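You operate a simulated robot arm through the tools that you are given. There is no shell and no other tool.

The job below is to be done with a simulated robot arm. You get a single attempt, and the scene is never put back.

JOB
Print once on the label paper from the purple memory card.
Fine: guide to LABEL, tray in, PAPER to LABEL; insert the card, press OK, and put it back once its lamp is out.

It is judged by the outcome, as a careful person would: the job done as asked, and still so three seconds after it is handed in. It fails if anything else is knocked over, pushed out of place, dropped, spilled or broken.

ROBOT AND FRAMES
A 7-joint arm with a two-finger parallel gripper, fixed in place. Base frame: the origin is on the floor under the middle of its stand, x ahead of it, y to its left, z up. Lengths are in m, angles in degrees, forces in N, time in s.
It reaches about 1.247 m from its shoulder. Its first joint turns from -132.0 to 132.0 degrees. Payload 3.91 kg.
Tool frame: the origin (TCP) lies between the finger pads and is the grasp point; the fingertips stand 0.03 m ahead of it; z points along the fingers, y is the line along which they close. Largest opening 0.11 m; finger width 0.02, thickness 0.01; the body of the gripper, 0.048 by 0.112 m, starts 0.055 m behind the TCP.
Orientation is that of the tool frame in the base frame, as a unit quaternion [w, x, y, z]. With the fingers straight down and closing along the base's y, the tool's x points along the base's -x, its y along +y and its z along -z.

CONTROLS
- The arm moves only by the tool arm_command. Its argument "moves" is a list of rows, each a list of 7 numbers: the turn, a rotation vector about the tool's x, y, z in degrees, then the shift along the tool's x, y, z in m, then the closure, from 0 (fully open) to 1 (shut). In form: [[wx, wy, wz, x, y, z, claw], ...]. A call has 1 to 20 rows; each row shifts and turns the commanded pose from where the row before left it, along the tool's axes as they then stand. Each row takes 0.2 s and may step no farther than 0.05 m and 8.6 degrees from the row before; otherwise, or with a gripper value out of range, the whole call is refused. A pose out of reach is approached as far as the arm can. The call stops where the force on the tool passes 40 N (or 10 N more than at its start, if that is more) or the arm is blocked; 0.2 s more then pass. Each finger travels about 0.108 m/s and halts on what it meets, pressing with about 30 N; the grip force reading is that of the motor and also rises with nothing between the fingers. The clock runs only during rows and for 0.2 s after the last one: add rows that do not move to give the fingers time. The reply holds the time, the measured pose of the TCP, the force on the tool along the base axes, the opening and the grip force, in the units named above and with some noise, with the torque about the TCP (base axes, N m) and any sound that the robot's microphone picked up.
- Cameras (640 x 400 px; columns grow to the right, rows downward): "scene" is fixed at [0.3988, 0.4978, 1.4314]; the picture's right is [-0.79, -0.61, 0.00], its down [-0.42, 0.55, -0.73] and it looks along [0.44, -0.58, -0.69] (base axes); focal length 214 px, centre (320, 200). "wrist" rides on the gripper at [0.072, 0.017, -0.103] in the tool frame; the picture's right is [-0.23, 0.97, 0.00], its down [-0.76, -0.18, -0.62] and it looks along [-0.61, -0.14, 0.78] (tool axes); focal length 222 px, centre (320, 200). There is no depth. A picture from a camera that has moved, and an enlarged one, comes with that camera's place and axes in the base frame and with its lens.
- get_image(camera): a new picture of that camera. It takes no simulated time.
- zoom(camera, box): a new picture of the part [left, top, right, bottom] of that camera's present view, enlarged. It takes no simulated time.
- close_job(): hands the job in; it is judged then, once.

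Places have to be worked out from the pictures, the camera data and where the tool is seen. Open the gripper and draw the arm clear of the work before you hand the job in, unless the task says otherwise.

The tools are called after ">>>" by a JSON object that holds its "name" and its "arguments". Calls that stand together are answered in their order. arm_command: Moves the arm, as the interface text tells. Its arguments: {"type":"object","properties":{"moves":{"type":"array"}},"required":["moves"]} The other tools are called the same way: get_image (camera) takes a picture; zoom (camera, box) takes an enlarged picture of a part of a camera's view; close_job () hands the job in.

At the start:

```text
time: 0.0
tcp_pos: [0.647, -0.2658, 1.2515]
tool_rot: [0.0, 0.0, 1.0, -0.001]
wrist_force: [0.3, 0.1, 0.0]
moment: [0.04, -0.02, 0.0]
finger_gap: 0.1099
grasp_force: 0.1
```

scene: 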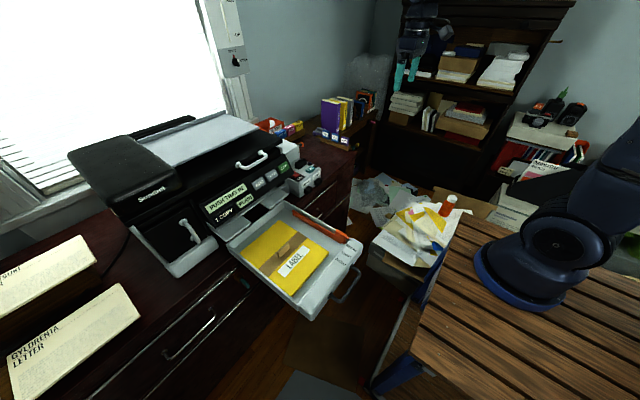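
wrist: 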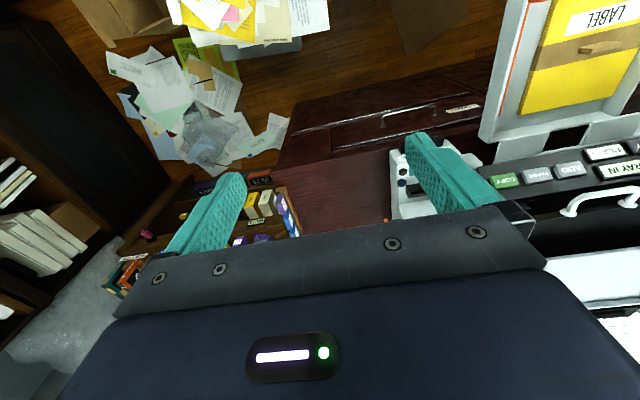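

I begin by looking closely at the printer, its tray and the card area in the scene camera.

>>> {"name": "zoom", "arguments": {"camera": "scene", "box": [180, 120, 380, 320]}}

>>> {"name": "zoom", "arguments": {"camera": "scene", "box": [190, 120, 350, 220]}}

>>> {"name": "zoom", "arguments": {"camera": "scene", "box": [240, 80, 400, 180]}}

>>> {"name": "zoom", "arguments": {"camera": "wrist", "box": [380, 80, 640, 240]}}

>>> {"name": "zoom", "arguments": {"camera": "wrist", "box": [150, 150, 330, 270]}}

```text
2.00 times, centred on (280, 220) of scene
camera zoom: at [0.3988, 0.4978, 1.4314], right [-0.79, -0.61, 0.0], down [-0.42, 0.55, -0.73], along [0.44, -0.58, -0.69], focal length 429 px, centre (400, 160)
```

zoom: 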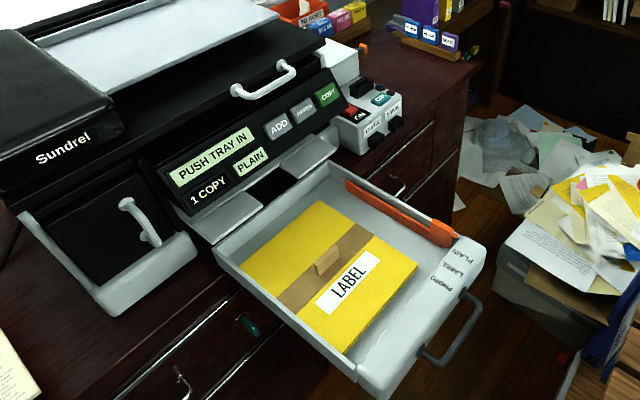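

```text
4.00 times, centred on (270, 170) of scene
camera zoom: at [0.3988, 0.4978, 1.4314], right [-0.79, -0.61, 0.0], down [-0.42, 0.55, -0.73], along [0.44, -0.58, -0.69], focal length 858 px, centre (520, 320)
```

zoom: 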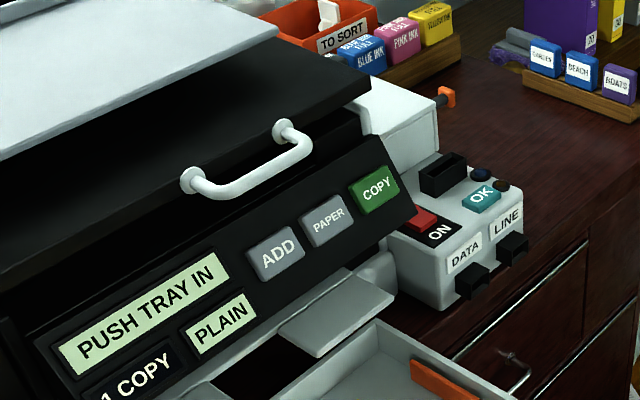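

```text
4.00 times, centred on (320, 130) of scene
camera zoom: at [0.3988, 0.4978, 1.4314], right [-0.79, -0.61, 0.0], down [-0.42, 0.55, -0.73], along [0.44, -0.58, -0.69], focal length 858 px, centre (320, 480)
```

zoom: 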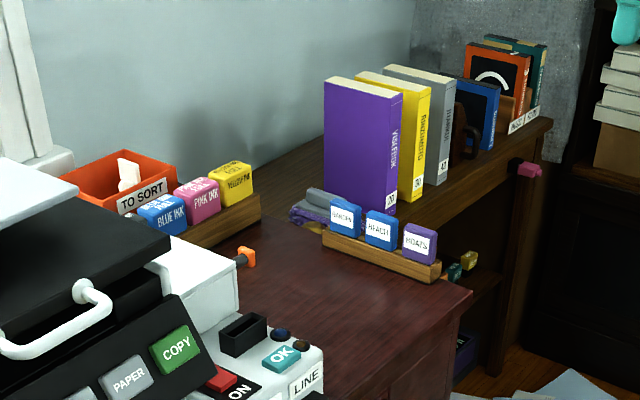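

```text
2.46 times, centred on (510, 160) of wrist
camera zoom: at [0.5729, -0.2484, 1.3543], right [0.23, 0.97, 0.0], down [0.76, -0.18, 0.62], along [0.61, -0.14, -0.78], focal length 547 px, centre (-148, 298)
```

zoom: 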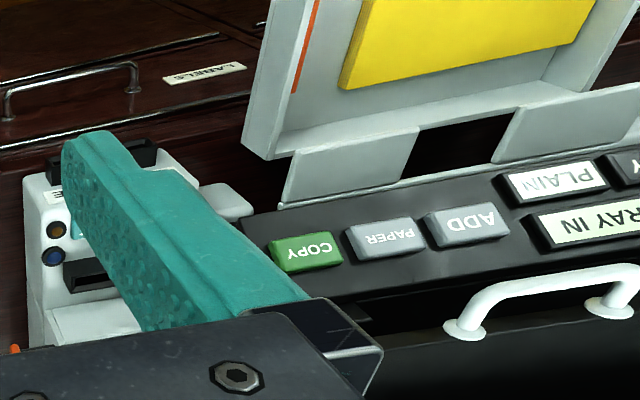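

```text
3.33 times, centred on (240, 210) of wrist
camera zoom: at [0.5729, -0.2484, 1.3543], right [0.23, 0.97, 0.0], down [0.76, -0.18, 0.62], along [0.61, -0.14, -0.78], focal length 740 px, centre (587, 167)
```

zoom: 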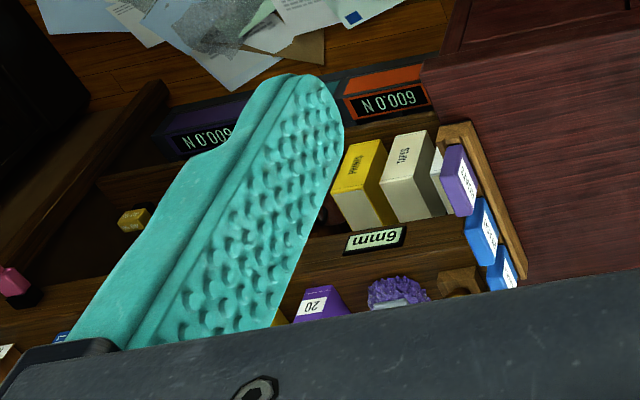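

The purple card (BOATS) looks to be in a small wooden rack near (0.95, -0.45, 0.85), the reader near (0.91, -0.09, 0.88), and PAPER near (0.90, 0.12, 0.98). I move the arm high and sideways to get clear wrist views of the printer.

>>> {"name": "arm_command", "arguments": {"moves": [[0, 0, 0, 0.01, 0.04, 0, 0], [0, 0, 0, 0.01, 0.04, 0, 0], [0, 0, 0, 0.01, 0.04, 0, 0], [0, 0, 0, 0.01, 0.04, 0, 0], [0, 0, 0, 0.01, 0.04, 0, 0], [0, 0, 0, 0.01, 0.04, 0, 0], [0, 0, 0, 0.01, 0.04, 0, 0], [0, 0, 0, 0.01, 0.04, 0, 0], [0, 0, 0, 0.01, 0.03, 0, 0], [0, 0, 0, 0.01, 0.03, 0, 0]]}}

>>> {"name": "get_image", "arguments": {"camera": "wrist"}}

>>> {"name": "get_image", "arguments": {"camera": "scene"}}

```text
time: 2.2
tcp_pos: [0.545, 0.1147, 1.2514]
tool_rot: [0.0, 0.001, 1.0, -0.001]
wrist_force: [0.0, -0.3, 0.1]
moment: [-0.02, 0.0, -0.02]
finger_gap: 0.1103
grasp_force: 0.1
```

```text
taken
camera wrist: at [0.4721, 0.1315, 1.354], right [0.23, 0.97, 0.0], down [0.76, -0.18, 0.62], along [0.61, -0.14, -0.78], focal length 222 px, centre (320, 200)
```

wrist: 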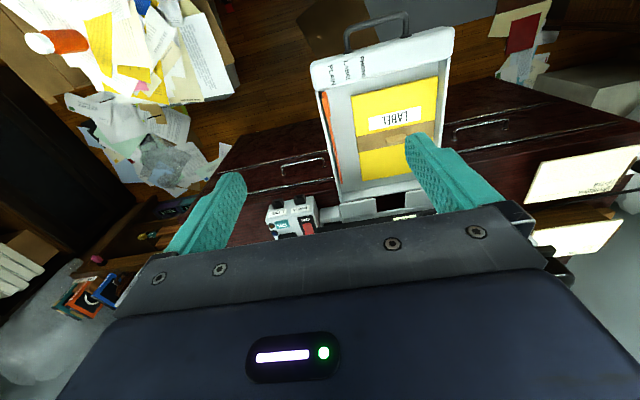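

```text
taken
```

scene: 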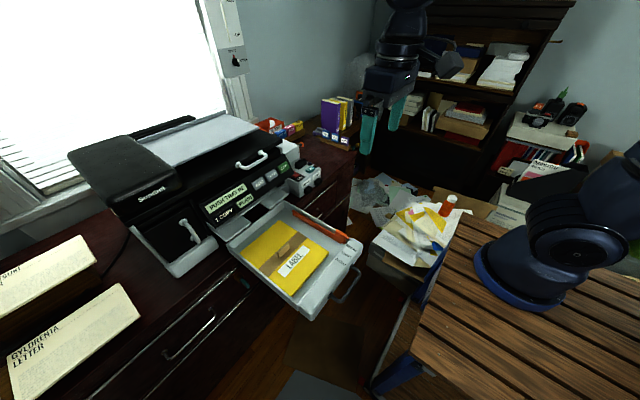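

The upper half of the wrist view is clear; I zoom in on the tray with its guide marks and on the reader.

>>> {"name": "zoom", "arguments": {"camera": "wrist", "box": [300, 10, 480, 122]}}

>>> {"name": "zoom", "arguments": {"camera": "wrist", "box": [240, 150, 440, 250]}}

>>> {"name": "zoom", "arguments": {"camera": "scene", "box": [290, 190, 370, 310]}}

>>> {"name": "zoom", "arguments": {"camera": "scene", "box": [265, 140, 345, 190]}}

>>> {"name": "zoom", "arguments": {"camera": "scene", "box": [300, 90, 400, 160]}}

```text
3.56 times, centred on (390, 66) of wrist
camera zoom: at [0.4721, 0.1315, 1.354], right [0.23, 0.97, 0.0], down [0.76, -0.18, 0.62], along [0.61, -0.14, -0.78], focal length 790 px, centre (71, 676)
```

zoom: 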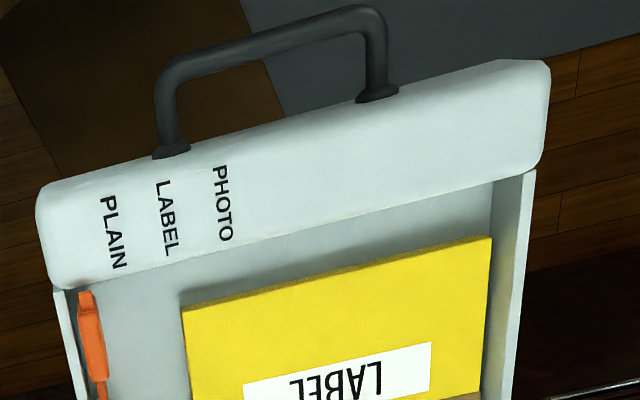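

```text
3.20 times, centred on (340, 200) of wrist
camera zoom: at [0.4721, 0.1315, 1.354], right [0.23, 0.97, 0.0], down [0.76, -0.18, 0.62], along [0.61, -0.14, -0.78], focal length 711 px, centre (256, 200)
```

zoom: 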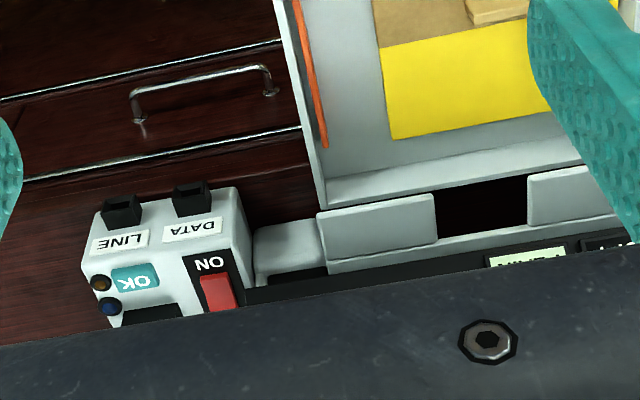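

```text
3.33 times, centred on (330, 250) of scene
camera zoom: at [0.3988, 0.4978, 1.4314], right [-0.79, -0.61, 0.0], down [-0.42, 0.55, -0.73], along [0.44, -0.58, -0.69], focal length 715 px, centre (287, 33)
```

zoom: 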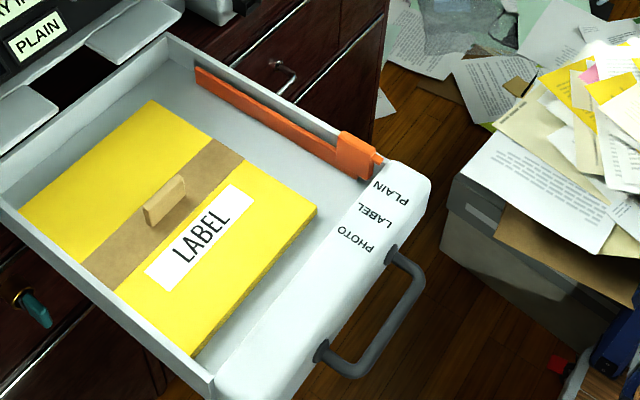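

```text
8.00 times, centred on (305, 165) of scene
camera zoom: at [0.3988, 0.4978, 1.4314], right [-0.79, -0.61, 0.0], down [-0.42, 0.55, -0.73], along [0.44, -0.58, -0.69], focal length 1716 px, centre (440, 480)
```

zoom: 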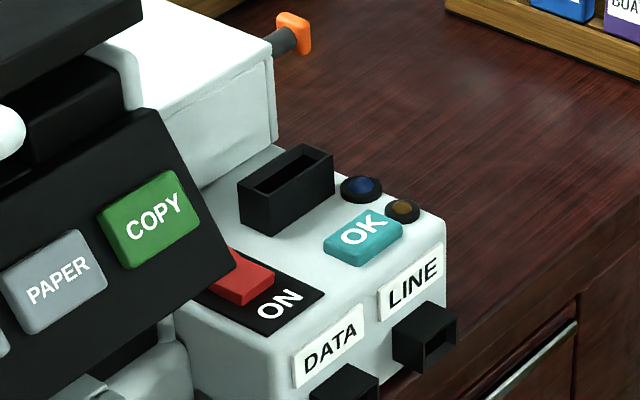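

```text
5.71 times, centred on (350, 125) of scene
camera zoom: at [0.3988, 0.4978, 1.4314], right [-0.79, -0.61, 0.0], down [-0.42, 0.55, -0.73], along [0.44, -0.58, -0.69], focal length 1226 px, centre (149, 629)
```

zoom: 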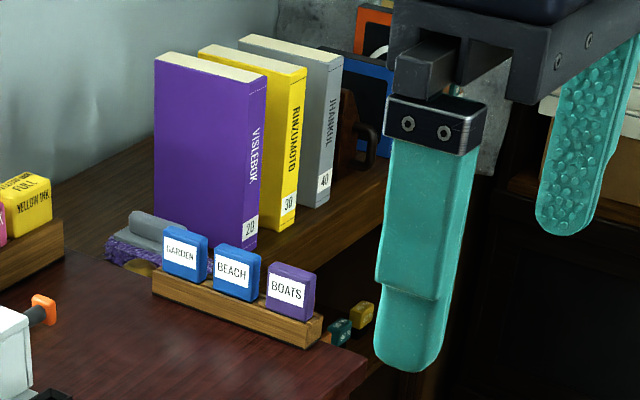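

The orange guide sits at PLAIN at the tray's right wall and slides left toward LABEL. I now move over the reader at height to view the slot, OK button and lamps from above.

>>> {"name": "arm_command", "arguments": {"moves": [[0, 0, 0, 0, -0.045, 0, 0], [0, 0, 0, 0, -0.045, 0, 0], [0, 0, 0, -0.02, -0.045, 0, 0], [0, 0, 0, -0.03, -0.035, 0, 0], [0, 0, 0, -0.04, -0.02, 0, 0], [0, 0, 0, -0.04, 0, 0, 0], [0, 0, 0, -0.04, 0, 0, 0], [0, 0, 0, -0.04, 0, 0, 0], [0, 0, 0, -0.04, 0, 0, 0], [0, 0, 0, -0.03, 0, 0, 0]]}}

>>> {"name": "get_image", "arguments": {"camera": "wrist"}}

>>> {"name": "get_image", "arguments": {"camera": "scene"}}

```text
time: 4.4
tcp_pos: [0.8259, -0.0751, 1.2514]
tool_rot: [0.001, 0.001, 1.0, 0.0]
wrist_force: [-0.8, 0.8, 1.4]
moment: [-0.02, -0.07, 0.03]
finger_gap: 0.1099
grasp_force: 0.1
```

```text
taken
camera wrist: at [0.7543, -0.0574, 1.355], right [0.23, 0.97, 0.0], down [0.76, -0.18, 0.62], along [0.61, -0.14, -0.78], focal length 222 px, centre (320, 200)
```

wrist: 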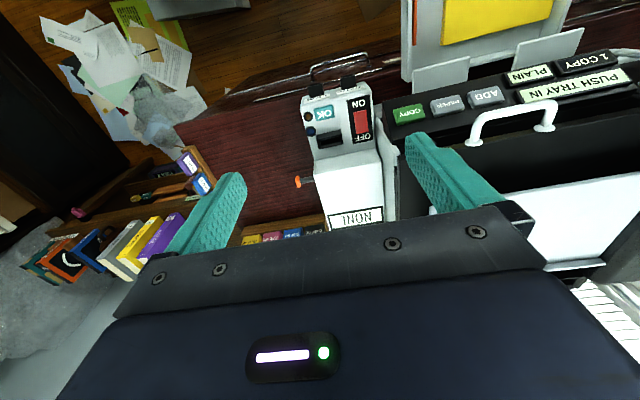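

```text
taken
```

scene: 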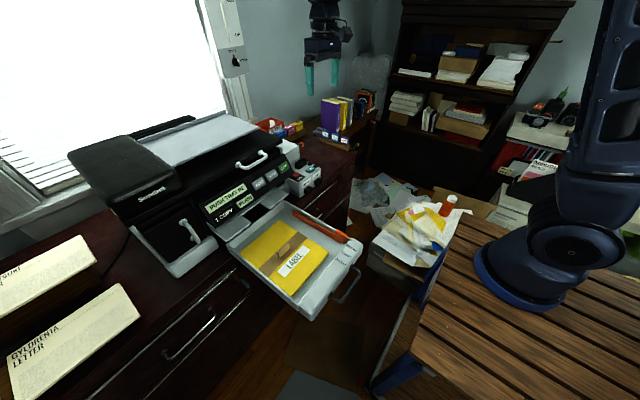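

The switch reads ON (with OFF beyond), the OK button, two lamps and the black slot are clear. I zoom in for detail on the reader and the card rack.

>>> {"name": "zoom", "arguments": {"camera": "wrist", "box": [270, 60, 430, 160]}}

>>> {"name": "zoom", "arguments": {"camera": "wrist", "box": [110, 130, 250, 220]}}

>>> {"name": "zoom", "arguments": {"camera": "wrist", "box": [380, 40, 640, 170]}}

>>> {"name": "zoom", "arguments": {"camera": "wrist", "box": [230, 140, 410, 250]}}

```text
4.00 times, centred on (350, 110) of wrist
camera zoom: at [0.7543, -0.0574, 1.355], right [0.23, 0.97, 0.0], down [0.76, -0.18, 0.62], along [0.61, -0.14, -0.78], focal length 888 px, centre (200, 560)
```

zoom: 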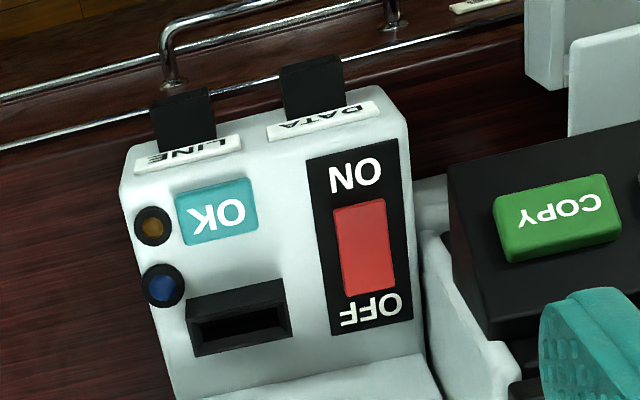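

```text
4.44 times, centred on (180, 175) of wrist
camera zoom: at [0.7543, -0.0574, 1.355], right [0.23, 0.97, 0.0], down [0.76, -0.18, 0.62], along [0.61, -0.14, -0.78], focal length 987 px, centre (942, 311)
```

zoom: 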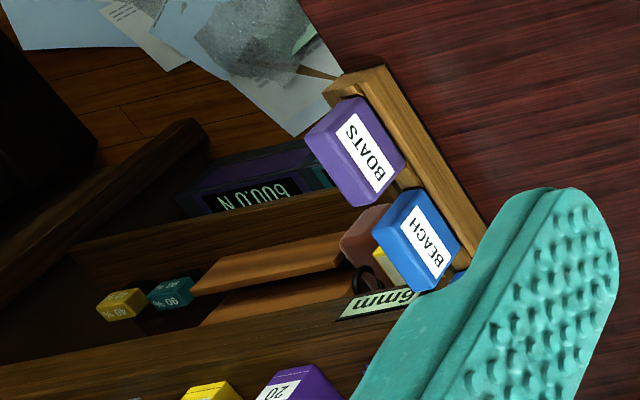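

```text
2.46 times, centred on (510, 105) of wrist
camera zoom: at [0.7543, -0.0574, 1.355], right [0.23, 0.97, 0.0], down [0.76, -0.18, 0.62], along [0.61, -0.14, -0.78], focal length 547 px, centre (-148, 434)
```

zoom: 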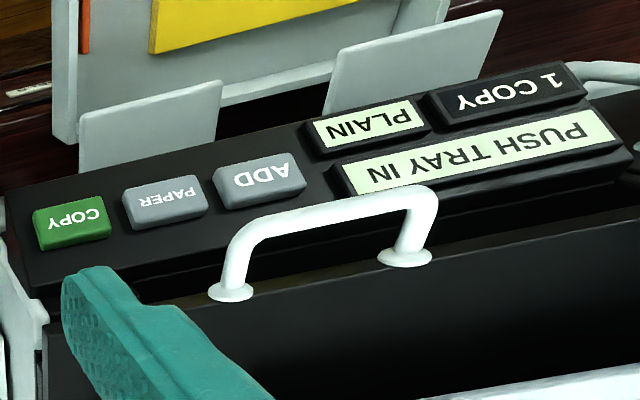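

```text
3.56 times, centred on (320, 195) of wrist
camera zoom: at [0.7543, -0.0574, 1.355], right [0.23, 0.97, 0.0], down [0.76, -0.18, 0.62], along [0.61, -0.14, -0.78], focal length 790 px, centre (320, 218)
```

zoom: 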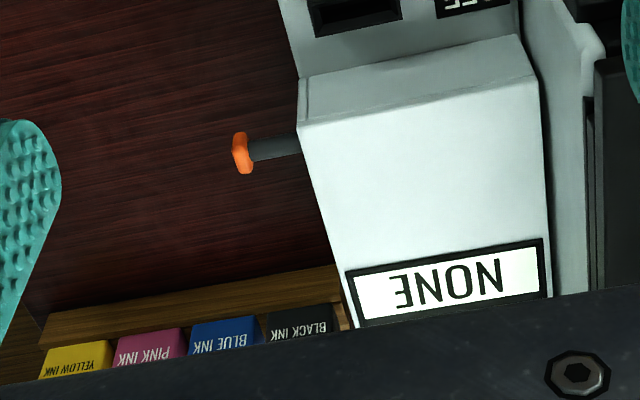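

OK is at about (0.894, -0.082, 0.893) and the slot at (0.946, -0.081, 0.912). I move over the card rack to view the purple BOATS card from above.

>>> {"name": "arm_command", "arguments": {"moves": [[0, 0, 0, -0.01, -0.045, 0.005, 0], [0, 0, 0, -0.01, -0.045, 0.005, 0], [0, 0, 0, -0.01, -0.045, 0.005, 0], [0, 0, 0, -0.01, -0.045, 0.005, 0], [0, 0, 0, -0.01, -0.045, 0.01, 0], [0, 0, 0, -0.01, -0.045, 0.01, 0], [0, 0, 0, -0.01, -0.045, 0.02, 0], [0, 0, 0, -0.01, -0.045, 0.02, 0], [0, 0, 0, -0.01, -0.02, 0.02, 0]]}}

>>> {"name": "get_image", "arguments": {"camera": "wrist"}}

>>> {"name": "get_image", "arguments": {"camera": "scene"}}

```text
refused: row 7 steps farther than a row can; nothing moved
```

```text
taken
camera wrist: at [0.7543, -0.0574, 1.355], right [0.23, 0.97, 0.0], down [0.76, -0.18, 0.62], along [0.61, -0.14, -0.78], focal length 222 px, centre (320, 200)
```

wrist: 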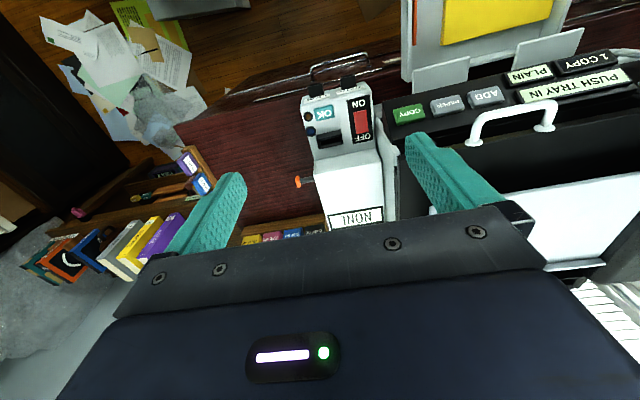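

```text
taken
```

scene: 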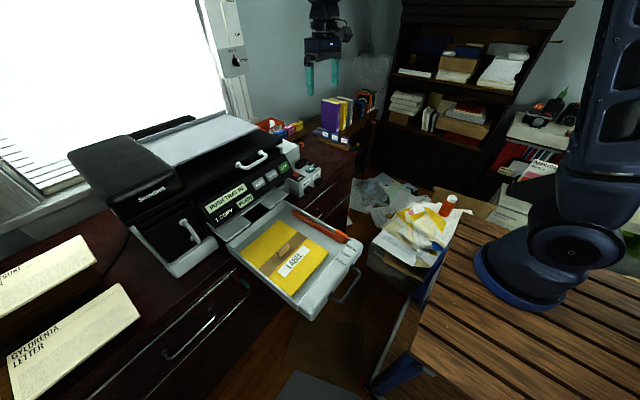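

The call was refused for a step slightly too long; I resend it with shorter steps.

>>> {"name": "arm_command", "arguments": {"moves": [[0, 0, 0, -0.01, -0.038, 0.008, 0], [0, 0, 0, -0.01, -0.038, 0.008, 0], [0, 0, 0, -0.01, -0.038, 0.01, 0], [0, 0, 0, -0.01, -0.038, 0.01, 0], [0, 0, 0, -0.01, -0.038, 0.01, 0], [0, 0, 0, -0.01, -0.038, 0.01, 0], [0, 0, 0, -0.01, -0.038, 0.01, 0], [0, 0, 0, -0.01, -0.038, 0.01, 0], [0, 0, 0, -0.01, -0.038, 0.012, 0], [0, 0, 0, -0.01, -0.038, 0.012, 0]]}}

>>> {"name": "get_image", "arguments": {"camera": "wrist"}}

>>> {"name": "get_image", "arguments": {"camera": "scene"}}

```text
time: 6.6
tcp_pos: [0.9278, -0.4542, 1.1527]
tool_rot: [0.001, 0.0, 1.0, 0.0]
wrist_force: [0.4, 0.6, 1.0]
moment: [-0.05, -0.02, 0.0]
finger_gap: 0.1101
grasp_force: 0.0
```

```text
taken
camera wrist: at [0.8547, -0.4373, 1.2553], right [0.23, 0.97, 0.0], down [0.76, -0.18, 0.62], along [0.61, -0.14, -0.78], focal length 222 px, centre (320, 200)
```

wrist: 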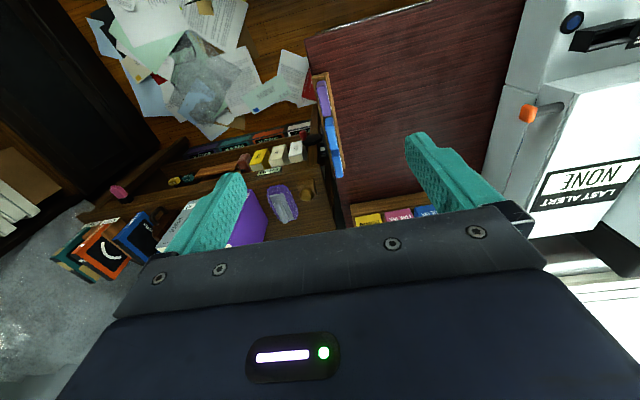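

```text
taken
```

scene: 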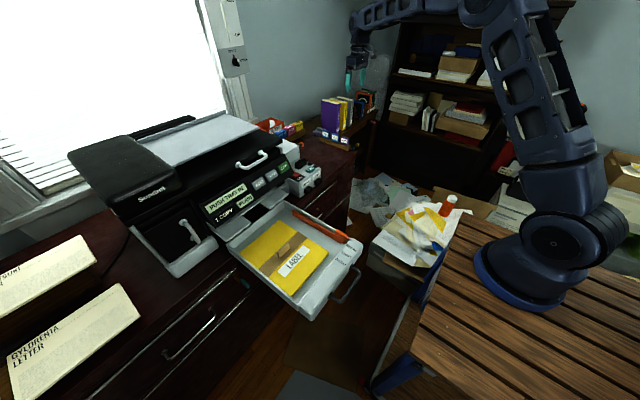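

The other display reads "LAST ALERT NONE", so I must cause no alerts. I zoom on the card rack.

>>> {"name": "zoom", "arguments": {"camera": "wrist", "box": [280, 60, 380, 190]}}

>>> {"name": "zoom", "arguments": {"camera": "wrist", "box": [240, 100, 400, 200]}}

>>> {"name": "zoom", "arguments": {"camera": "scene", "box": [310, 115, 370, 155]}}

```text
3.08 times, centred on (330, 125) of wrist
camera zoom: at [0.8547, -0.4373, 1.2553], right [0.23, 0.97, 0.0], down [0.76, -0.18, 0.62], along [0.61, -0.14, -0.78], focal length 684 px, centre (289, 431)
```

zoom: 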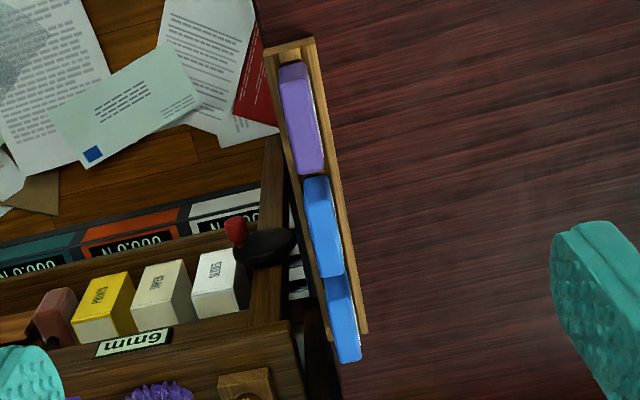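

```text
4.00 times, centred on (320, 150) of wrist
camera zoom: at [0.8547, -0.4373, 1.2553], right [0.23, 0.97, 0.0], down [0.76, -0.18, 0.62], along [0.61, -0.14, -0.78], focal length 888 px, centre (320, 400)
```

zoom: 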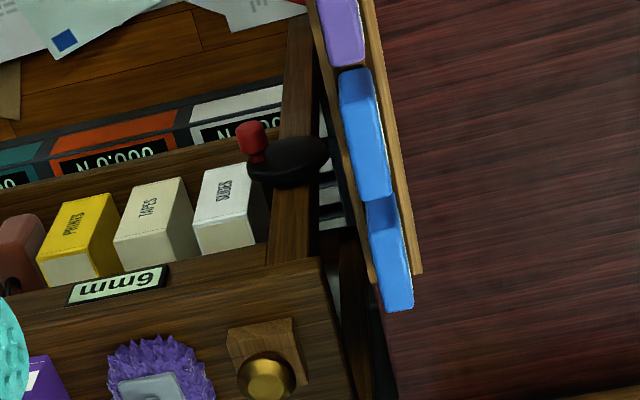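

```text
10.00 times, centred on (340, 135) of scene
camera zoom: at [0.3988, 0.4978, 1.4314], right [-0.79, -0.61, 0.0], down [-0.42, 0.55, -0.73], along [0.44, -0.58, -0.69], focal length 2145 px, centre (120, 850)
```

zoom: 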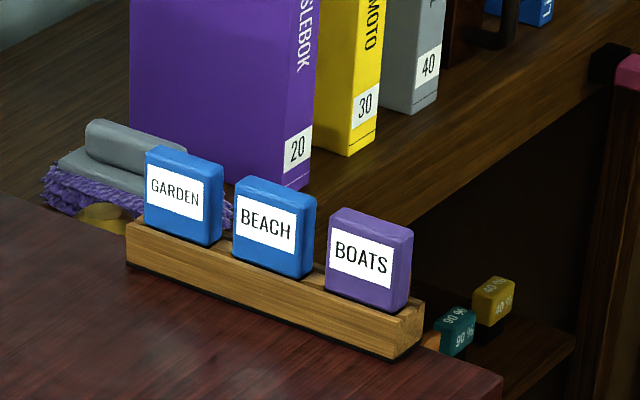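

The purple card's top centre is about (0.951, -0.454, 0.866), width along x and thin along y. Next I go over the tray's front right corner to look closely at the guide.

>>> {"name": "arm_command", "arguments": {"moves": [[0, 0, 0, 0.0211, 0.0396, 0.0109, 0], [0, 0, 0, 0.0211, 0.0396, 0.0109, 0], [0, 0, 0, 0.0211, 0.0396, 0.0109, 0], [0, 0, 0, 0.0211, 0.0396, 0.0109, 0], [0, 0, 0, 0.0211, 0.0396, 0.0109, 0], [0, 0, 0, 0.0211, 0.0396, 0.0109, 0], [0, 0, 0, 0.0211, 0.0396, 0.0109, 0], [0, 0, 0, 0.0211, 0.0396, 0.0109, 0], [0, 0, 0, 0.0211, 0.0396, 0.0109, 0], [0, 0, 0, 0.0211, 0.0396, 0.0109, 0], [0, 0, 0, 0.0211, 0.0396, 0.0109, 0], [0, 0, 0, 0.0211, 0.0396, 0.0109, 0], [0, 0, 0, 0.0211, 0.0396, 0.0109, 0], [0, 0, 0, 0.0211, 0.0396, 0.0109, 0]]}}

>>> {"name": "get_image", "arguments": {"camera": "wrist"}}

>>> {"name": "get_image", "arguments": {"camera": "scene"}}

```text
time: 9.6
tcp_pos: [0.6321, 0.0972, 1.0027]
tool_rot: [0.0, 0.001, 1.0, 0.0]
wrist_force: [0.1, -1.0, -0.9]
moment: [0.03, -0.02, -0.01]
finger_gap: 0.11
grasp_force: 0.1
```

```text
taken
camera wrist: at [0.5586, 0.1144, 1.1057], right [0.23, 0.97, 0.0], down [0.76, -0.18, 0.62], along [0.61, -0.14, -0.78], focal length 222 px, centre (320, 200)
```

wrist: 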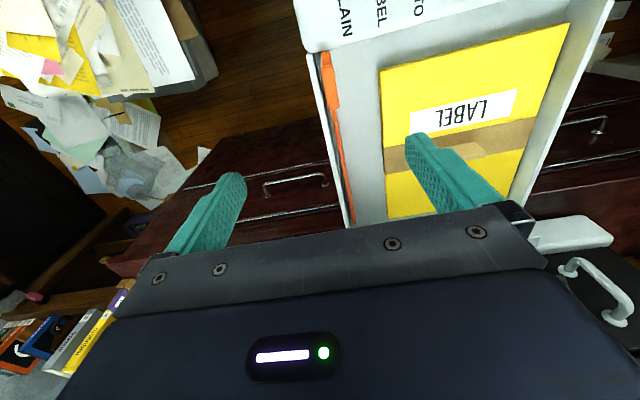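

```text
taken
```

scene: 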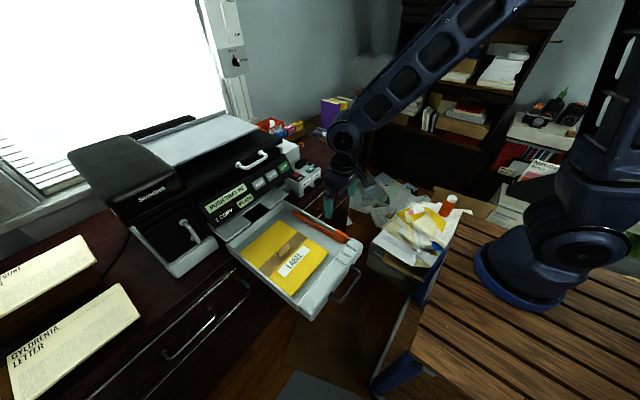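

The guide's front end is at the top of this view; I zoom there and into the scene view of it.

>>> {"name": "zoom", "arguments": {"camera": "wrist", "box": [285, 0, 445, 100]}}

>>> {"name": "zoom", "arguments": {"camera": "scene", "box": [305, 195, 369, 235]}}

```text
4.00 times, centred on (365, 50) of wrist
camera zoom: at [0.5586, 0.1144, 1.1057], right [0.23, 0.97, 0.0], down [0.76, -0.18, 0.62], along [0.61, -0.14, -0.78], focal length 888 px, centre (140, 800)
```

zoom: 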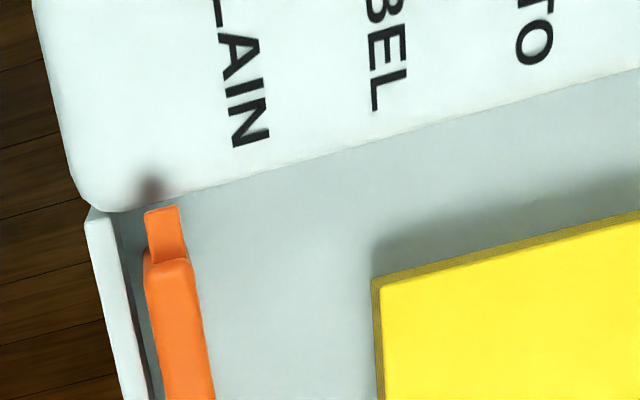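

```text
10.00 times, centred on (337, 215) of scene
camera zoom: at [0.3988, 0.4978, 1.4314], right [-0.79, -0.61, 0.0], down [-0.42, 0.55, -0.73], along [0.44, -0.58, -0.69], focal length 2145 px, centre (150, 50)
```

zoom: 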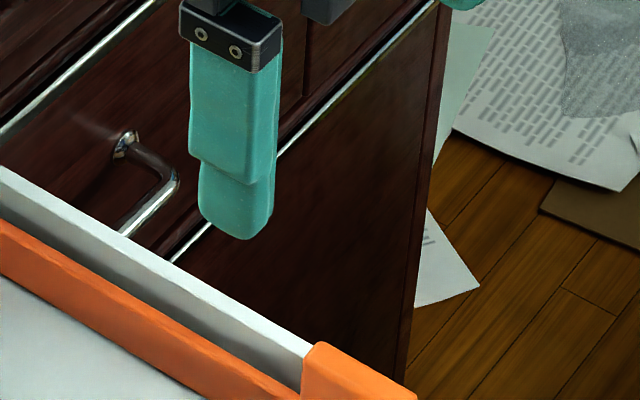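

I zoom the scene camera onto the guide's thumb block to judge its height over the wall.

>>> {"name": "zoom", "arguments": {"camera": "scene", "box": [322, 222, 362, 247]}}

>>> {"name": "zoom", "arguments": {"camera": "scene", "box": [285, 195, 365, 245]}}

```text
16.00 times, centred on (342, 234) of scene
camera zoom: at [0.3988, 0.4978, 1.4314], right [-0.79, -0.61, 0.0], down [-0.42, 0.55, -0.73], along [0.44, -0.58, -0.69], focal length 3432 px, centre (-32, -352)
```

zoom: 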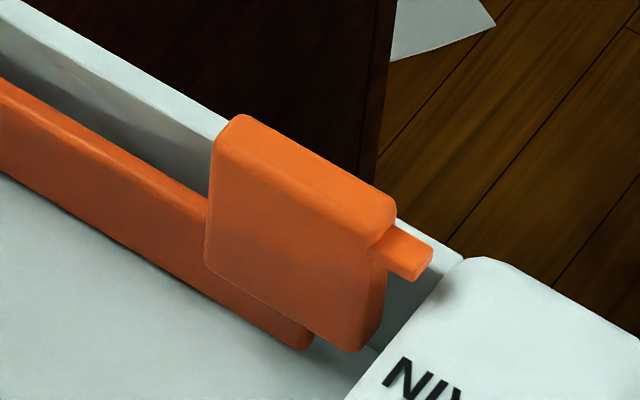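

```text
8.00 times, centred on (325, 220) of scene
camera zoom: at [0.3988, 0.4978, 1.4314], right [-0.79, -0.61, 0.0], down [-0.42, 0.55, -0.73], along [0.44, -0.58, -0.69], focal length 1716 px, centre (280, 40)
```

zoom: 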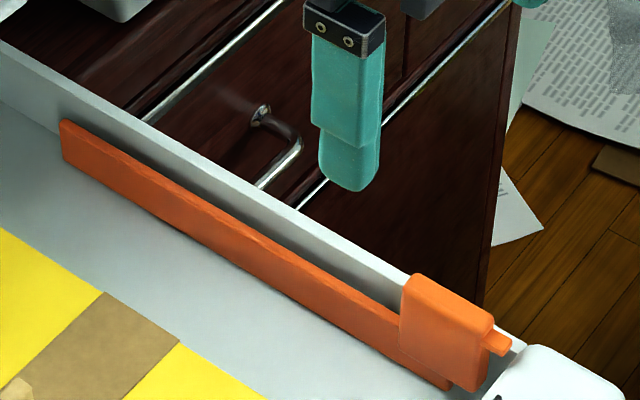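

The thumb block stands about 2 cm above the tray wall, top near z 0.883, centre about (0.61, 0.114); the pointer is ~5.7 cm short of the LABEL text. I move above it with the fingers half open and check alignment.

>>> {"name": "arm_command", "arguments": {"moves": [[0, 0, 0, 0.011, 0.008, 0.02, 0.3], [0, 0, 0, 0.011, 0.0085, 0.02, 0.55], [0, 0, 0, 0, 0, 0.02, 0.55], [0, 0, 0, 0, 0, 0.0, 0.55]]}}

>>> {"name": "get_image", "arguments": {"camera": "wrist"}}

>>> {"name": "zoom", "arguments": {"camera": "scene", "box": [305, 195, 385, 245]}}

```text
time: 10.6
tcp_pos: [0.6097, 0.1158, 0.9395]
tool_rot: [0.0, 0.001, 1.0, 0.0]
wrist_force: [-0.8, 0.6, 0.1]
moment: [-0.02, 0.01, 0.04]
finger_gap: 0.0496
grasp_force: 0.0
```

```text
taken
camera wrist: at [0.5369, 0.1321, 1.0421], right [0.23, 0.97, 0.0], down [0.76, -0.18, 0.62], along [0.61, -0.14, -0.78], focal length 222 px, centre (320, 200)
```

wrist: 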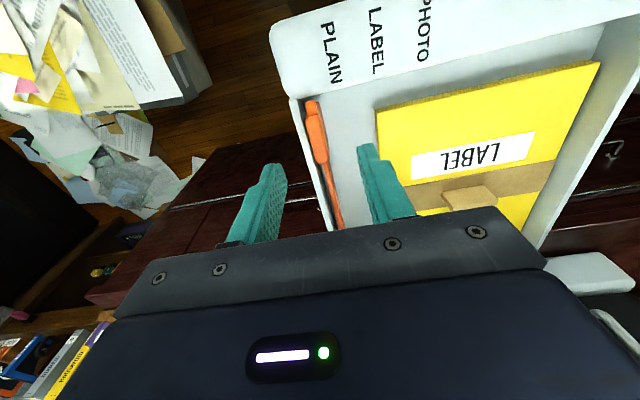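

```text
8.00 times, centred on (345, 220) of scene
camera zoom: at [0.3988, 0.4978, 1.4314], right [-0.79, -0.61, 0.0], down [-0.42, 0.55, -0.73], along [0.44, -0.58, -0.69], focal length 1716 px, centre (120, 40)
```

zoom: 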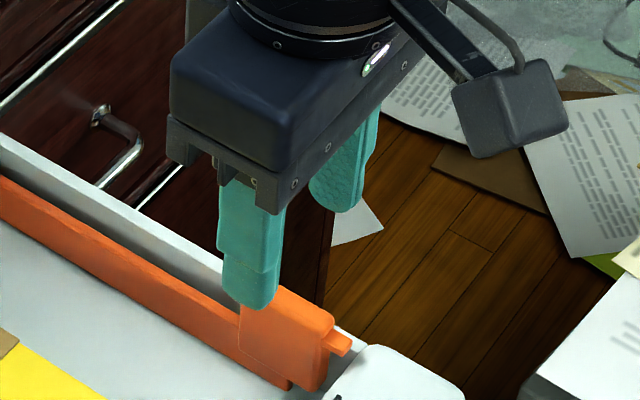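

The block seems between the fingers; I zoom in the wrist view to check before lowering.

>>> {"name": "zoom", "arguments": {"camera": "wrist", "box": [230, 80, 430, 230]}}

```text
2.67 times, centred on (330, 155) of wrist
camera zoom: at [0.5369, 0.1321, 1.0421], right [0.23, 0.97, 0.0], down [0.76, -0.18, 0.62], along [0.61, -0.14, -0.78], focal length 592 px, centre (293, 320)
```

zoom: 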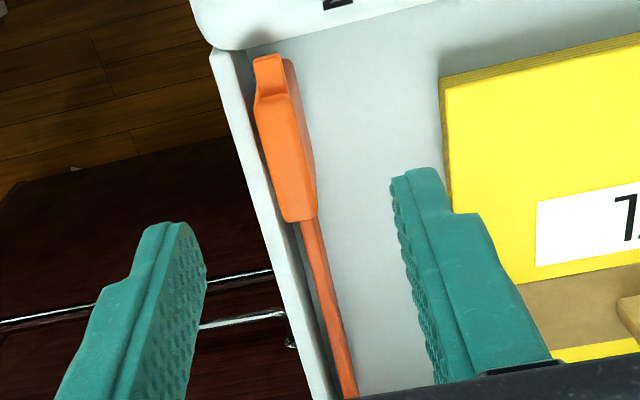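

The block centre is about (0.604, 0.1145), well between the finger tips. I lower so the tips reach about z 0.869, just above the wall.

>>> {"name": "arm_command", "arguments": {"moves": [[0, 0, 0, 0.004, -0.001, 0.02, 0.55], [0, 0, 0, 0, 0, 0.015, 0.55], [0, 0, 0, 0, 0, 0.005, 0.55]]}}

>>> {"name": "zoom", "arguments": {"camera": "scene", "box": [315, 210, 379, 250]}}

>>> {"name": "zoom", "arguments": {"camera": "wrist", "box": [230, 80, 430, 230]}}

```text
time: 11.4
tcp_pos: [0.605, 0.1129, 0.8995]
tool_rot: [0.0, 0.0, 1.0, 0.0]
wrist_force: [0.2, 0.9, 0.0]
moment: [0.0, 0.0, 0.03]
finger_gap: 0.0494
grasp_force: 0.1
```

```text
10.00 times, centred on (347, 230) of scene
camera zoom: at [0.3988, 0.4978, 1.4314], right [-0.79, -0.61, 0.0], down [-0.42, 0.55, -0.73], along [0.44, -0.58, -0.69], focal length 2145 px, centre (50, -100)
```

zoom: 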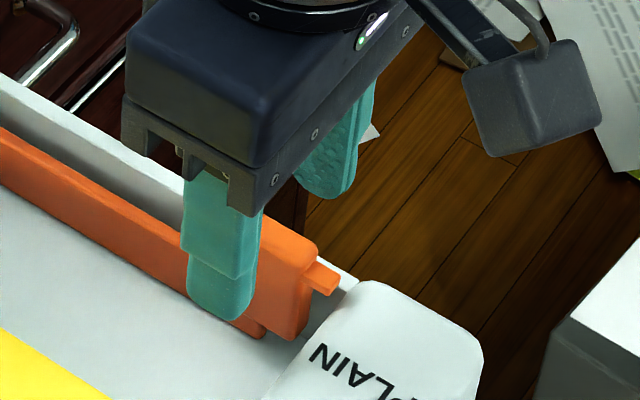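

```text
2.67 times, centred on (330, 155) of wrist
camera zoom: at [0.5323, 0.1308, 1.0023], right [0.23, 0.97, 0.0], down [0.76, -0.18, 0.62], along [0.61, -0.14, -0.78], focal length 592 px, centre (293, 320)
```

zoom: 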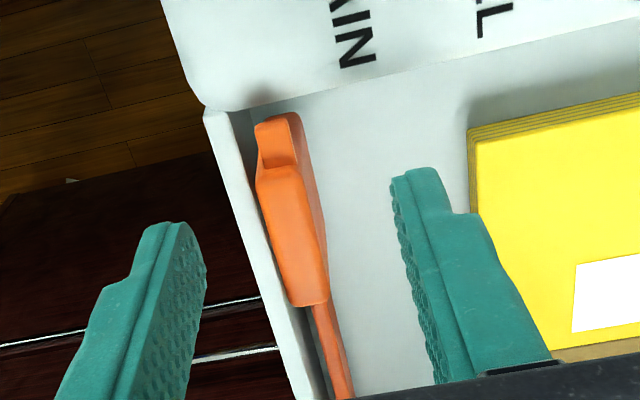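

Fingertips straddle the block with no contact. I close gently onto it.

>>> {"name": "arm_command", "arguments": {"moves": [[0, 0, 0, 0, 0.001, 0, 0.75], [0, 0, 0, 0, 0, 0, 0.95], [0, 0, 0, 0, 0, 0, 0.95]]}}

>>> {"name": "zoom", "arguments": {"camera": "scene", "box": [315, 210, 379, 250]}}

>>> {"name": "zoom", "arguments": {"camera": "wrist", "box": [230, 60, 430, 210]}}

```text
time: 12.2
tcp_pos: [0.6046, 0.1146, 0.8985]
tool_rot: [0.0, 0.0, 1.0, 0.0]
wrist_force: [0.5, -0.2, -0.6]
moment: [-0.02, -0.02, 0.0]
finger_gap: 0.0112
grasp_force: 45.3
```

```text
10.00 times, centred on (347, 230) of scene
camera zoom: at [0.3988, 0.4978, 1.4314], right [-0.79, -0.61, 0.0], down [-0.42, 0.55, -0.73], along [0.44, -0.58, -0.69], focal length 2145 px, centre (50, -100)
```

zoom: 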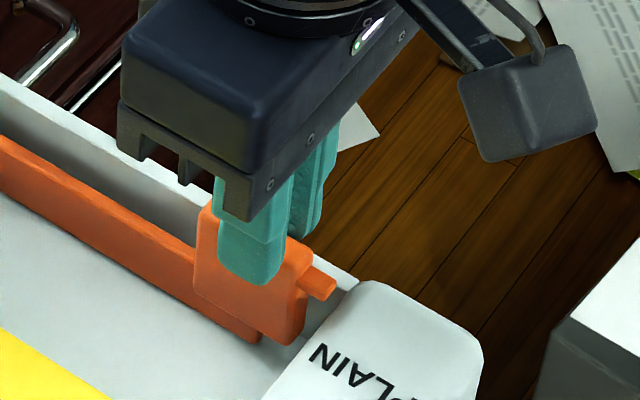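

```text
2.67 times, centred on (330, 135) of wrist
camera zoom: at [0.5325, 0.1327, 1.0019], right [0.23, 0.97, 0.0], down [0.76, -0.18, 0.62], along [0.61, -0.14, -0.78], focal length 592 px, centre (293, 373)
```

zoom: 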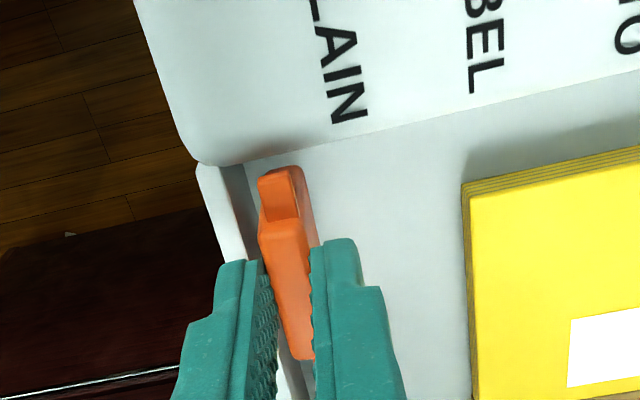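

The block is held (gap 11 mm). I slide it left 3 cm in small steps and watch force and marks.

>>> {"name": "arm_command", "arguments": {"moves": [[0, 0, 0, 0, 0.005, 0, 0.95], [0, 0, 0, 0, 0.01, 0, 0.95], [0, 0, 0, 0, 0.01, 0, 0.95], [0, 0, 0, 0, 0.005, 0, 0.95], [0, 0, 0, 0, 0, 0, 0.95]]}}

>>> {"name": "zoom", "arguments": {"camera": "scene", "box": [300, 210, 380, 260]}}

>>> {"name": "zoom", "arguments": {"camera": "wrist", "box": [230, 40, 430, 190]}}

```text
time: 13.4
tcp_pos: [0.6032, 0.1452, 0.8987]
tool_rot: [0.0, 0.0, 1.0, 0.0]
wrist_force: [-0.6, 0.7, 8.6]
moment: [0.03, -0.35, 0.03]
finger_gap: 0.0111
grasp_force: 45.3
```

```text
8.00 times, centred on (340, 235) of scene
camera zoom: at [0.3988, 0.4978, 1.4314], right [-0.79, -0.61, 0.0], down [-0.42, 0.55, -0.73], along [0.44, -0.58, -0.69], focal length 1716 px, centre (160, -80)
```

zoom: 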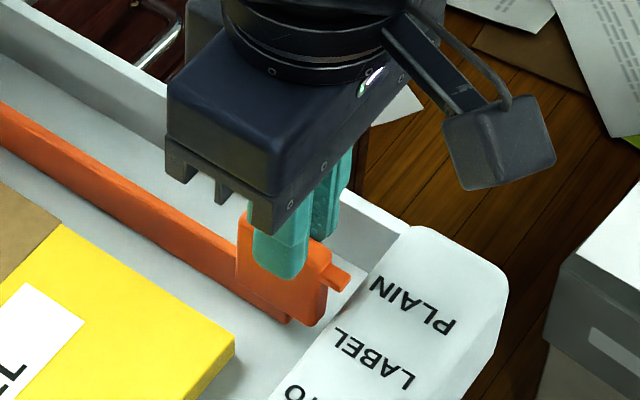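

```text
2.67 times, centred on (330, 115) of wrist
camera zoom: at [0.5315, 0.1628, 1.0018], right [0.23, 0.97, 0.0], down [0.76, -0.18, 0.62], along [0.61, -0.14, -0.78], focal length 592 px, centre (293, 427)
```

zoom: 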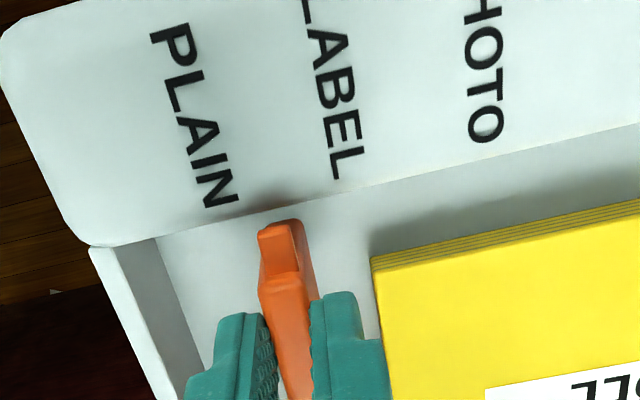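

It slides freely and is now between PLAIN and LABEL; about 19 mm remain. I move 15 mm and check against the paper edge.

>>> {"name": "arm_command", "arguments": {"moves": [[0, 0, 0, 0, 0.005, 0, 0.95], [0, 0, 0, 0, 0.006, 0, 0.95], [0, 0, 0, 0, 0.004, 0, 0.95], [0, 0, 0, 0, 0, 0, 0.95]]}}

>>> {"name": "zoom", "arguments": {"camera": "scene", "box": [290, 210, 370, 260]}}

>>> {"name": "zoom", "arguments": {"camera": "wrist", "box": [230, 40, 430, 190]}}

```text
time: 14.4
tcp_pos: [0.6063, 0.161, 0.8993]
tool_rot: [0.0, -0.001, 1.0, 0.0]
wrist_force: [-1.5, 0.7, 8.9]
moment: [0.05, 0.45, 0.02]
finger_gap: 0.0108
grasp_force: 45.5
```

```text
8.00 times, centred on (330, 235) of scene
camera zoom: at [0.3988, 0.4978, 1.4314], right [-0.79, -0.61, 0.0], down [-0.42, 0.55, -0.73], along [0.44, -0.58, -0.69], focal length 1716 px, centre (240, -80)
```

zoom: 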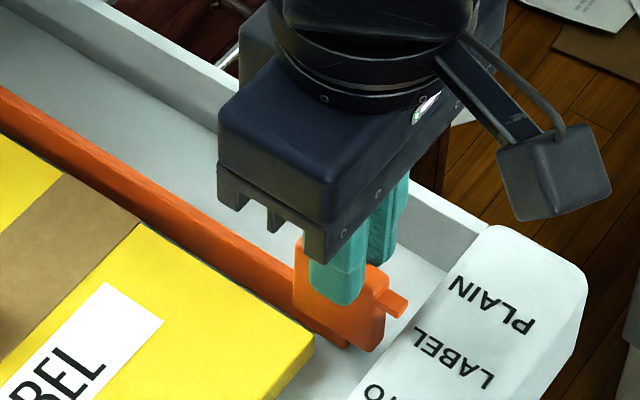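

```text
2.67 times, centred on (330, 115) of wrist
camera zoom: at [0.5319, 0.178, 1.0018], right [0.23, 0.97, 0.0], down [0.76, -0.18, 0.62], along [0.61, -0.14, -0.78], focal length 592 px, centre (293, 427)
```

zoom: 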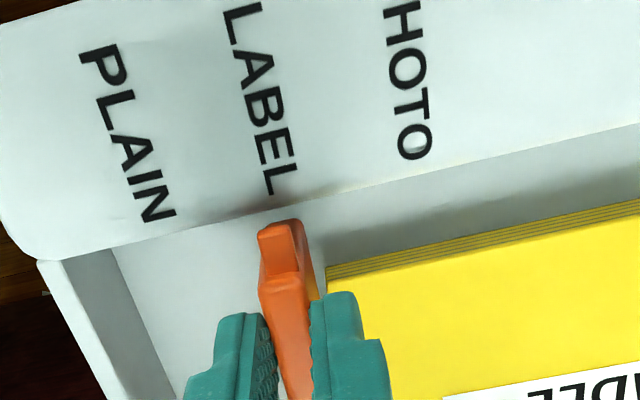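

Nearly aligned with LABEL; about 3 mm remain. I nudge 3 mm more.

>>> {"name": "arm_command", "arguments": {"moves": [[0, 0, 0, 0, 0.0015, 0, 0.95], [0, 0, 0, 0, 0.0015, 0, 0.95], [0, 0, 0, 0, 0, 0, 0.95]]}}

>>> {"name": "zoom", "arguments": {"camera": "scene", "box": [290, 210, 370, 260]}}

>>> {"name": "zoom", "arguments": {"camera": "wrist", "box": [250, 40, 410, 160]}}

```text
time: 15.2
tcp_pos: [0.6042, 0.1628, 0.8976]
tool_rot: [0.001, 0.0, 1.0, 0.001]
wrist_force: [-0.3, 1.0, 5.7]
moment: [0.02, -0.17, 0.01]
finger_gap: 0.0109
grasp_force: 45.4
```

```text
8.00 times, centred on (330, 235) of scene
camera zoom: at [0.3988, 0.4978, 1.4314], right [-0.79, -0.61, 0.0], down [-0.42, 0.55, -0.73], along [0.44, -0.58, -0.69], focal length 1716 px, centre (240, -80)
```

zoom: 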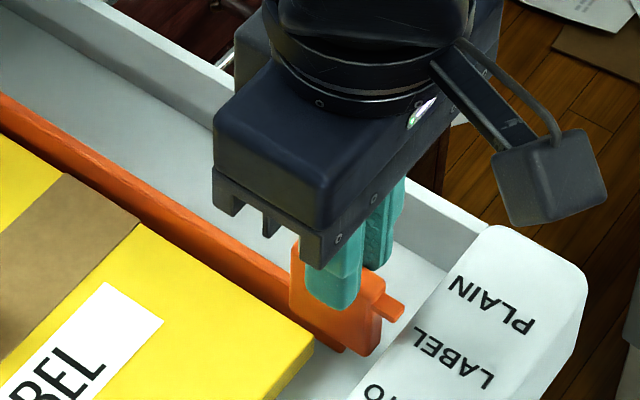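

```text
3.33 times, centred on (330, 100) of wrist
camera zoom: at [0.5319, 0.1806, 1.0018], right [0.23, 0.97, 0.0], down [0.76, -0.18, 0.62], along [0.61, -0.14, -0.78], focal length 740 px, centre (287, 533)
```

zoom: 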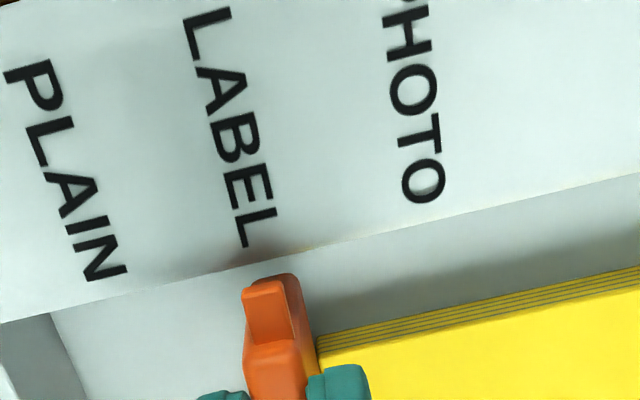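

The pointer now lines up with LABEL within about 1 mm and the bar lies snug to the paper. I release the block and rise straight up.

>>> {"name": "arm_command", "arguments": {"moves": [[0, 0, 0, 0, 0.001, 0, 0.95], [0, 0, 0, 0, 0, 0, 0.95], [0, 0, 0, 0, 0, 0, 0.8], [0, 0, 0, 0, 0, 0, 0.7], [0, 0, 0, 0, 0, 0, 0.7], [0, 0, 0, 0, 0, -0.02, 0.7], [0, 0, 0, 0, 0, -0.03, 0.7], [0, 0, 0, 0, 0, -0.04, 0.7], [0, 0, 0, 0.04, 0, -0.02, 0.7], [0, 0, 0, 0.04, 0, 0, 0.7]]}}

>>> {"name": "zoom", "arguments": {"camera": "scene", "box": [280, 190, 376, 250]}}

>>> {"name": "get_image", "arguments": {"camera": "wrist"}}

```text
time: 17.4
tcp_pos: [0.5263, 0.1649, 1.0066]
tool_rot: [0.0, -0.001, 1.0, 0.0]
wrist_force: [0.6, -0.1, -1.2]
moment: [0.0, 0.05, -0.02]
finger_gap: 0.0329
grasp_force: 0.0
```

```text
6.67 times, centred on (328, 220) of scene
camera zoom: at [0.3988, 0.4978, 1.4314], right [-0.79, -0.61, 0.0], down [-0.42, 0.55, -0.73], along [0.44, -0.58, -0.69], focal length 1430 px, centre (267, 67)
```

zoom: 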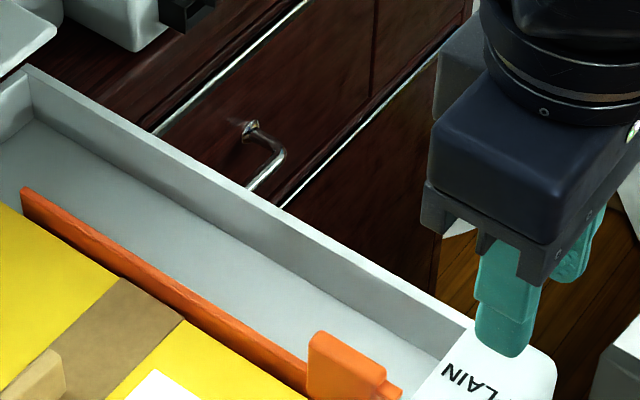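

```text
taken
camera wrist: at [0.454, 0.182, 1.1101], right [0.23, 0.97, 0.0], down [0.76, -0.18, 0.62], along [0.61, -0.14, -0.78], focal length 222 px, centre (320, 200)
```

wrist: 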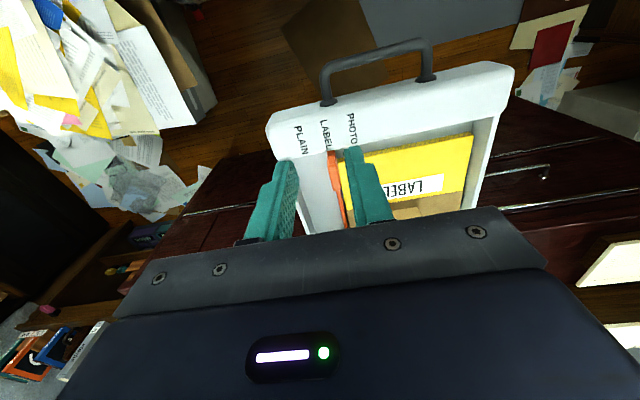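

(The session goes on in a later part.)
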